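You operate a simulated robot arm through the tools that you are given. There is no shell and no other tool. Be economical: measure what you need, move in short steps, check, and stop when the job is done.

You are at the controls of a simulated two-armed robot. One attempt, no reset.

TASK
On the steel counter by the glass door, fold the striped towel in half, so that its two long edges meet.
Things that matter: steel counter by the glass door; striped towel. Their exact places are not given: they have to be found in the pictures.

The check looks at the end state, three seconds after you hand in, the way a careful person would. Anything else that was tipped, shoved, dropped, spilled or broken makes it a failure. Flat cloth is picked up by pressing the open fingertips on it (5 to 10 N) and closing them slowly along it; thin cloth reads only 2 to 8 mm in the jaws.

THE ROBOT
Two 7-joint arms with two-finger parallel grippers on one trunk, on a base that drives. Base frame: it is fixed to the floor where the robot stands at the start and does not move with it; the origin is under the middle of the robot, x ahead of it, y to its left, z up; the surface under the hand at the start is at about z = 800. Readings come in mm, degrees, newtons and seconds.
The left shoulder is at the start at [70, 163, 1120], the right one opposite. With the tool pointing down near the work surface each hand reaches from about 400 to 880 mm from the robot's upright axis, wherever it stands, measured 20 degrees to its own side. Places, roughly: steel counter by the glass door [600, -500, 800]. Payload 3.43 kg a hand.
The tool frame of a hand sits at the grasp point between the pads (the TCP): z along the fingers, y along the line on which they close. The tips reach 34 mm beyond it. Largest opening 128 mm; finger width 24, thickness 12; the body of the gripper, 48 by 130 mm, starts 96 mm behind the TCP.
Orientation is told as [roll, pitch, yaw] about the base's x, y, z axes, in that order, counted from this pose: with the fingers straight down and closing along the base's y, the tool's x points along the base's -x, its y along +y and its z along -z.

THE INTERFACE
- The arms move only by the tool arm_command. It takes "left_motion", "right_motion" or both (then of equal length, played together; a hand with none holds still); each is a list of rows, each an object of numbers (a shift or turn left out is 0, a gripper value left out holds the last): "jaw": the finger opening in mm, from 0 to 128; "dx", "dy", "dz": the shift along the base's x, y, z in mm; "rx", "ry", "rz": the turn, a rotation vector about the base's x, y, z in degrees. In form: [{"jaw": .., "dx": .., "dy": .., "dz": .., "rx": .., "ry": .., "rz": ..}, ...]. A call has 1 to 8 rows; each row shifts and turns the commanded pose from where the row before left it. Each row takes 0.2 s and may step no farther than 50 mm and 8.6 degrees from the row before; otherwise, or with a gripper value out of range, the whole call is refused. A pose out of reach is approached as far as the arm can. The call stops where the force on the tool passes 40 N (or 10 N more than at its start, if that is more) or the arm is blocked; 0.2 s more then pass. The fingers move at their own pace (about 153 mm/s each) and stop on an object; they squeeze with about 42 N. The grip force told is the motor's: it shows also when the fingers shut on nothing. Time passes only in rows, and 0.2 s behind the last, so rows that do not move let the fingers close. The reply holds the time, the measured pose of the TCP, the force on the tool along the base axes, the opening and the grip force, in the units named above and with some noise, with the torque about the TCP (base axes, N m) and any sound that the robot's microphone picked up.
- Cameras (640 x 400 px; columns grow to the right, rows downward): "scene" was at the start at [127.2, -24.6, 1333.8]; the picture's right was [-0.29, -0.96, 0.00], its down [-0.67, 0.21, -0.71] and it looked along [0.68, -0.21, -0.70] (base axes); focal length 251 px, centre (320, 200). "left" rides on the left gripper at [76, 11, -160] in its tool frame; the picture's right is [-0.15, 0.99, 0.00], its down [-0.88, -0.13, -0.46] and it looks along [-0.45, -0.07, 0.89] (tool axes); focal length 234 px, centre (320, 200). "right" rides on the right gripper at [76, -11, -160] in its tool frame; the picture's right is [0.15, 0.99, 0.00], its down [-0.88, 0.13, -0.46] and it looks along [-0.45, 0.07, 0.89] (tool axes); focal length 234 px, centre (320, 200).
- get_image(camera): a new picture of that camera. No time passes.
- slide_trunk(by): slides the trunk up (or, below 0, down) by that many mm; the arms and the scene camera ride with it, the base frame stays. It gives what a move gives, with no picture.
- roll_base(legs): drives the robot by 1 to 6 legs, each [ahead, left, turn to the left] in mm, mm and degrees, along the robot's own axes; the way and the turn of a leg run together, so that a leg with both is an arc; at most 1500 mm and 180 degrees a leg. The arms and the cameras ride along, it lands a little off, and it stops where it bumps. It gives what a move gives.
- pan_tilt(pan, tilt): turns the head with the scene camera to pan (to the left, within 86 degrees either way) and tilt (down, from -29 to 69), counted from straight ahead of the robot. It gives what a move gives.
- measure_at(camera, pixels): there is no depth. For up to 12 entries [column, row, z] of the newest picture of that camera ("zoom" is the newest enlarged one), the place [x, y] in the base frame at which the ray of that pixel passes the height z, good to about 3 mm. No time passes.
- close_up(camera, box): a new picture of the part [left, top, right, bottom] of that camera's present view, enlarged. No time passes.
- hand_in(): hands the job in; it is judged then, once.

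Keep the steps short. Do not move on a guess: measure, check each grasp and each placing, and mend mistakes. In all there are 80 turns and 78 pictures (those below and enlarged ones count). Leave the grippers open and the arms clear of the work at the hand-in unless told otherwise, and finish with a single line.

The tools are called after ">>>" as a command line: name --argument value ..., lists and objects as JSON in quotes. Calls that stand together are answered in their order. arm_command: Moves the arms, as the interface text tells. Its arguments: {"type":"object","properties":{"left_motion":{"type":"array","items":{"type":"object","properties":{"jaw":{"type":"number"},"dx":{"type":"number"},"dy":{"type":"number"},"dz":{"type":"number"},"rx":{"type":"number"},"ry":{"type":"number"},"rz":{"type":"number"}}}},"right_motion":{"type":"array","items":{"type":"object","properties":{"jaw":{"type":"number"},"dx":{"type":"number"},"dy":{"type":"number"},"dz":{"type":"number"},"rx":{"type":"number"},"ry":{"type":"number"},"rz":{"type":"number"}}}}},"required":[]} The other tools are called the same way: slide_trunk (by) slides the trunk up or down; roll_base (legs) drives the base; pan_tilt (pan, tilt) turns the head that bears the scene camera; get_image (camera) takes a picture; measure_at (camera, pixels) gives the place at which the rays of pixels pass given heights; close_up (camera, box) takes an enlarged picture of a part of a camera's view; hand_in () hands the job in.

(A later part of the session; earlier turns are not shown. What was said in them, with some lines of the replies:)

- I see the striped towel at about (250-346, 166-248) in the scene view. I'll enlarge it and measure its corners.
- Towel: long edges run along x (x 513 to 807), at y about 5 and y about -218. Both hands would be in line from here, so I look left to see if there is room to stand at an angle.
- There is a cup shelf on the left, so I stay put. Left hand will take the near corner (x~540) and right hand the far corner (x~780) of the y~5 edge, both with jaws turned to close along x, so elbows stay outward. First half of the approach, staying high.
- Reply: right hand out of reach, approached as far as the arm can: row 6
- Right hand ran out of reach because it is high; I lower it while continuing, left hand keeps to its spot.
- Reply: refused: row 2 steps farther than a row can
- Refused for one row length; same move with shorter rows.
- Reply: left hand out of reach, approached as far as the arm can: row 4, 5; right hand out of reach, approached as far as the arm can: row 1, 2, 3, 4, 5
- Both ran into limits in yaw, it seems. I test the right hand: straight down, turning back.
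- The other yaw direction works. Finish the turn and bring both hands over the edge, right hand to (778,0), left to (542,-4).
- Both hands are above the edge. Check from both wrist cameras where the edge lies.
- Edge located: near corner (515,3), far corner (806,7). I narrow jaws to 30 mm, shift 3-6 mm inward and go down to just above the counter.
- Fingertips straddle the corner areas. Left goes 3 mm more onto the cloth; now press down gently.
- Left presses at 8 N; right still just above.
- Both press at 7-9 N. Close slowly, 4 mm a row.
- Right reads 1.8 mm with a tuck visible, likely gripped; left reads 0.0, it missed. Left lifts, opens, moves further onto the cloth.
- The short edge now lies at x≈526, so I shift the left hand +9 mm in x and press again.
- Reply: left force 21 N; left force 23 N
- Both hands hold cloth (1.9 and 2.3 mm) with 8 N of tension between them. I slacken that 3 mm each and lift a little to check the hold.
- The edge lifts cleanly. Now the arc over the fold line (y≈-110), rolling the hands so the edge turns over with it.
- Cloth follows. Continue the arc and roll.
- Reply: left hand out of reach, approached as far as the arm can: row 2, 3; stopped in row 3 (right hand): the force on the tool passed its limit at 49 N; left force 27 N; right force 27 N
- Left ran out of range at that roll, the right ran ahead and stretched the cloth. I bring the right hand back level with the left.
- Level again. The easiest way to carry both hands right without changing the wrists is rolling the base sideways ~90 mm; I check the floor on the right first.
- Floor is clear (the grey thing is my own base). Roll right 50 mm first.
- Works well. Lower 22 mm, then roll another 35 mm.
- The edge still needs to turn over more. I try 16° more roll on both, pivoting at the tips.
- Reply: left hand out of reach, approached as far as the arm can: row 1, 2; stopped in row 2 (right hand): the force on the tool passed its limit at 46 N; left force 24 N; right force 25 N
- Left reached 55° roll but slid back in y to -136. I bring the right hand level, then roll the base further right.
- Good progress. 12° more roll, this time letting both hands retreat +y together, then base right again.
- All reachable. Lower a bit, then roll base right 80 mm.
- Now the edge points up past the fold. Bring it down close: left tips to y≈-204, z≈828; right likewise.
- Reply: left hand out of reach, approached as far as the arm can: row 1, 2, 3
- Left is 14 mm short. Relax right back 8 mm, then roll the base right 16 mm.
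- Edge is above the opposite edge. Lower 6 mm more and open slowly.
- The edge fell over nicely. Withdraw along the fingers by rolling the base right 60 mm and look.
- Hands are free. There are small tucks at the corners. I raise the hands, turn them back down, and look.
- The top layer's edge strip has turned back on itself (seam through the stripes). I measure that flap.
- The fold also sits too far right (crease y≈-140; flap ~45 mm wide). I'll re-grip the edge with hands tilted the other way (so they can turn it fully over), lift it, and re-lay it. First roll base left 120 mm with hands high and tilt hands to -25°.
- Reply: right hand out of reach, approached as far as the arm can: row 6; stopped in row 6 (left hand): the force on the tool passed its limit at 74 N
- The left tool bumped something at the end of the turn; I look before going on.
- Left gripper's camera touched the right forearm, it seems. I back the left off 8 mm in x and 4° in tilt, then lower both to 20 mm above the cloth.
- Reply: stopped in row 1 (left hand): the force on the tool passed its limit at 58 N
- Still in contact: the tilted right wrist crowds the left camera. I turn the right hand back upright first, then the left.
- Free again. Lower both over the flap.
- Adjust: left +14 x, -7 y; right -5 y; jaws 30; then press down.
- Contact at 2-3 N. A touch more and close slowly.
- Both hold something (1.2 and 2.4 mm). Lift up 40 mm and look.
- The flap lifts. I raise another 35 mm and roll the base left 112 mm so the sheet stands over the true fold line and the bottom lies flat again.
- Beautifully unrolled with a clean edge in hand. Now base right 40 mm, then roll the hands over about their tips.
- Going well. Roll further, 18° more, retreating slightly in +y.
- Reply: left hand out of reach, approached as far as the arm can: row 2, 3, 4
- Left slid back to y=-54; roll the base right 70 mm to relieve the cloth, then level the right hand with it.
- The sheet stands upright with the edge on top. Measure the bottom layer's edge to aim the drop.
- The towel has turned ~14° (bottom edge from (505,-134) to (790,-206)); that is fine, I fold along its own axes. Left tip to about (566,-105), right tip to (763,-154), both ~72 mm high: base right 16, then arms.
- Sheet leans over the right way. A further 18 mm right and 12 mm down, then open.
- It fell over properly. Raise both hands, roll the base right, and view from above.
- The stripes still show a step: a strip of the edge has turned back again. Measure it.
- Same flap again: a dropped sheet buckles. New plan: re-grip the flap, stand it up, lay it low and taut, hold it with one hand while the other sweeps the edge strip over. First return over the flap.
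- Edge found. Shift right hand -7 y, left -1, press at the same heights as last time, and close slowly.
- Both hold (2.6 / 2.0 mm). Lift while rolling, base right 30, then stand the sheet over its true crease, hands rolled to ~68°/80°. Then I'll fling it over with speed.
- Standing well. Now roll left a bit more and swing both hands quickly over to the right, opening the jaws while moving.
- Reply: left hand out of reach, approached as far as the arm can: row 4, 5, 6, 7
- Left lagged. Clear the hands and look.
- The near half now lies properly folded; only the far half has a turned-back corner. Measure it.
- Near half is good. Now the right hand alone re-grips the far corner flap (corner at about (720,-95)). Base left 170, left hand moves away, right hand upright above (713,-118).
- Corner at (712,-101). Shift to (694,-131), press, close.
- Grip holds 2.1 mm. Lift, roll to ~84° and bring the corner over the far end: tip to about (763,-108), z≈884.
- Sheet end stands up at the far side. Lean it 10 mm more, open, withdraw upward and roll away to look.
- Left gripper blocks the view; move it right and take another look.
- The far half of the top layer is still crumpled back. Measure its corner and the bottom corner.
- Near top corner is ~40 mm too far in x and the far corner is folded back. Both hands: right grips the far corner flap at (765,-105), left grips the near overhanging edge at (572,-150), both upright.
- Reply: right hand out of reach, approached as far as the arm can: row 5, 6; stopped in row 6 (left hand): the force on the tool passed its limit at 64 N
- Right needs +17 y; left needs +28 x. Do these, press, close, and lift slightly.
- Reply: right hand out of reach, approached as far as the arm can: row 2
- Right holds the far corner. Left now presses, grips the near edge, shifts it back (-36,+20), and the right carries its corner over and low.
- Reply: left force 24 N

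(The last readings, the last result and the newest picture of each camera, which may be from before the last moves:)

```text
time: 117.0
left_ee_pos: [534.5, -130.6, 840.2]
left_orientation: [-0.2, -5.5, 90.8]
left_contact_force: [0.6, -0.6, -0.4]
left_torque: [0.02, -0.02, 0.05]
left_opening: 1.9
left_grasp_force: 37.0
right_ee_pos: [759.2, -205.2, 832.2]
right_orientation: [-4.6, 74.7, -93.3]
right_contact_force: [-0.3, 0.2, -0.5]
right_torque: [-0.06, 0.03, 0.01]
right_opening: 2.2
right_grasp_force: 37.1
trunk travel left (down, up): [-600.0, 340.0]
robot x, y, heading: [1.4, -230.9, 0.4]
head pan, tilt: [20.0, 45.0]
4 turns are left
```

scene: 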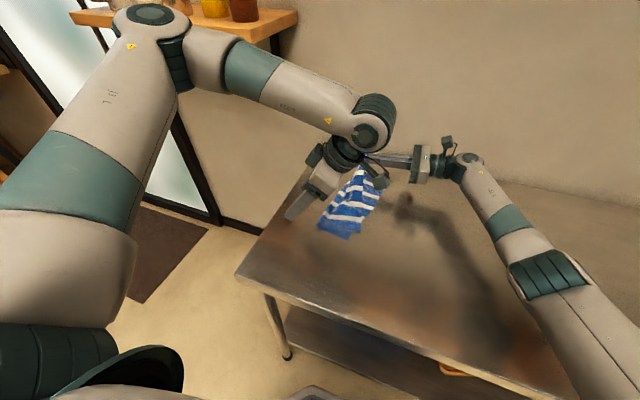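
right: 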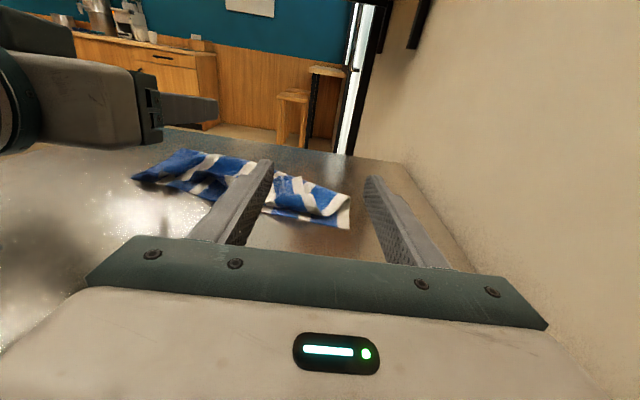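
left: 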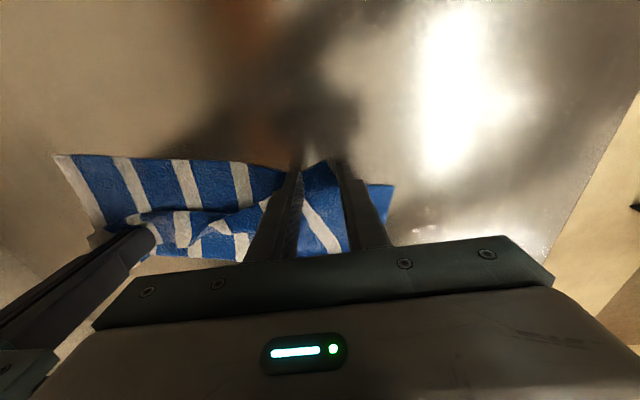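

Now release the right, lift over, and rake the far edge strip outward with the tilted fingertips while the left hand anchors the near corner; then free the left.

>>> arm_command --right_motion '[{"jaw": 60}, {}, {"dz": 20}, {"dz": 20}, {"dy": 30, "rx": -8}, {"dy": 25, "rx": -8}, {"rx": -8, "dz": -12}, {}]'

>>> arm_command --right_motion '[{"dz": -12}, {"dz": -9}, {"dy": -20}, {"dy": -20}, {"dy": -20}, {"dy": -20}, {"dz": 25}, {"dz": 25}]'

>>> arm_command --left_motion '[{"dz": -3}, {"jaw": 12}, {"jaw": 30}, {"dz": 20}, {"dz": 30}, {"dz": 30}, {"dx": -40, "dz": 10}, {"dx": -40}]'

>>> get_image --camera "right"

```text
time: 118.8
left_ee_pos: [534.2, -131.7, 840.8]
left_orientation: [-0.2, -5.5, 90.9]
left_contact_force: [-0.1, -0.6, 0.7]
left_torque: [0.0, -0.02, 0.01]
left_opening: 2.1
left_grasp_force: 36.6
right_ee_pos: [760.4, -150.4, 859.4]
right_orientation: [-2.5, 50.4, -91.3]
right_contact_force: [-0.5, -0.7, -0.1]
right_torque: [-0.01, 0.0, 0.0]
right_opening: 60.2
right_grasp_force: 0.0
trunk travel left (down, up): [-600.0, 340.0]
robot x, y, heading: [0.8, -231.0, 0.6]
head pan, tilt: [20.0, 45.0]
```

```text
time: 120.6
left_ee_pos: [534.8, -132.5, 841.9]
left_orientation: [-0.3, -5.5, 90.9]
left_contact_force: [0.7, 0.2, -0.2]
left_torque: [-0.01, -0.04, 0.04]
left_opening: 2.2
left_grasp_force: 36.7
right_ee_pos: [758.5, -231.4, 891.5]
right_orientation: [-2.5, 50.7, -91.4]
right_contact_force: [0.2, 0.0, 0.2]
right_torque: [0.03, 0.03, -0.01]
right_opening: 60.0
right_grasp_force: 0.1
trunk travel left (down, up): [-600.0, 340.0]
robot x, y, heading: [-1.7, -228.6, 0.8]
head pan, tilt: [20.0, 45.0]
```

```text
time: 122.4
left_ee_pos: [452.0, -129.5, 927.8]
left_orientation: [-0.2, -5.5, 90.8]
left_contact_force: [0.2, 0.2, -0.5]
left_torque: [0.03, 0.02, 0.02]
left_opening: 29.9
left_grasp_force: 0.0
right_ee_pos: [758.2, -229.9, 890.1]
right_orientation: [-2.4, 50.6, -91.4]
right_contact_force: [0.3, -0.6, -0.6]
right_torque: [-0.02, 0.01, 0.0]
right_opening: 59.7
right_grasp_force: 0.2
trunk travel left (down, up): [-600.0, 340.0]
robot x, y, heading: [-0.3, -229.4, 0.9]
head pan, tilt: [20.0, 45.0]
```

```text
0 pictures are left
3 turns are left
```

right: 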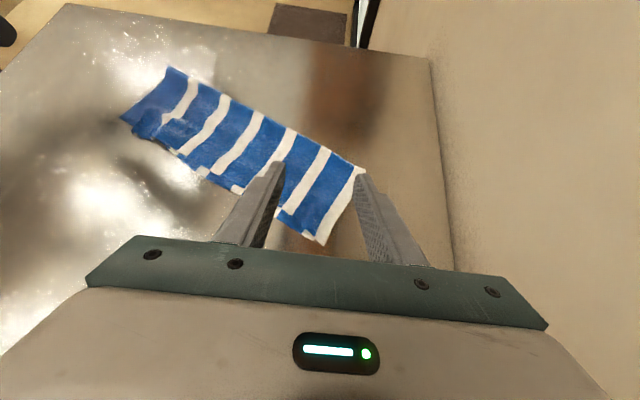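

The rake worked: the top layer lies flat, stripes run unbroken and the two long edges lie together within about a centimetre. No pictures are left, so I raise the hands clear with jaws open.

>>> arm_command --left_motion '[{"dz": 30, "jaw": 100}, {"dz": 20, "dx": -20}, {}]' --right_motion '[{"dz": 30, "jaw": 100}, {"dz": 30, "dy": -30}, {"dy": -40}]'

```text
time: 123.2
left_ee_pos: [431.6, -130.9, 978.1]
left_orientation: [-0.1, -5.7, 90.9]
left_contact_force: [-0.4, -0.4, -0.7]
left_torque: [0.01, -0.02, 0.0]
left_opening: 100.0
left_grasp_force: 0.1
right_ee_pos: [760.3, -303.0, 949.3]
right_orientation: [-2.5, 50.6, -91.4]
right_contact_force: [1.3, 0.1, -0.2]
right_torque: [0.04, 0.01, -0.01]
right_opening: 99.9
right_grasp_force: 0.1
trunk travel left (down, up): [-600.0, 340.0]
robot x, y, heading: [1.4, -230.6, 0.9]
head pan, tilt: [20.0, 45.0]
2 turns are left
```

Hands are clear and open; handing in.

>>> hand_in

```text
The job is handed in.
```

The striped towel is folded in half on the steel counter, its long edges about a centimetre apart by eye in my last picture, with a slight wrinkle at the near corner and the towel turned 10–15° from where it lay.
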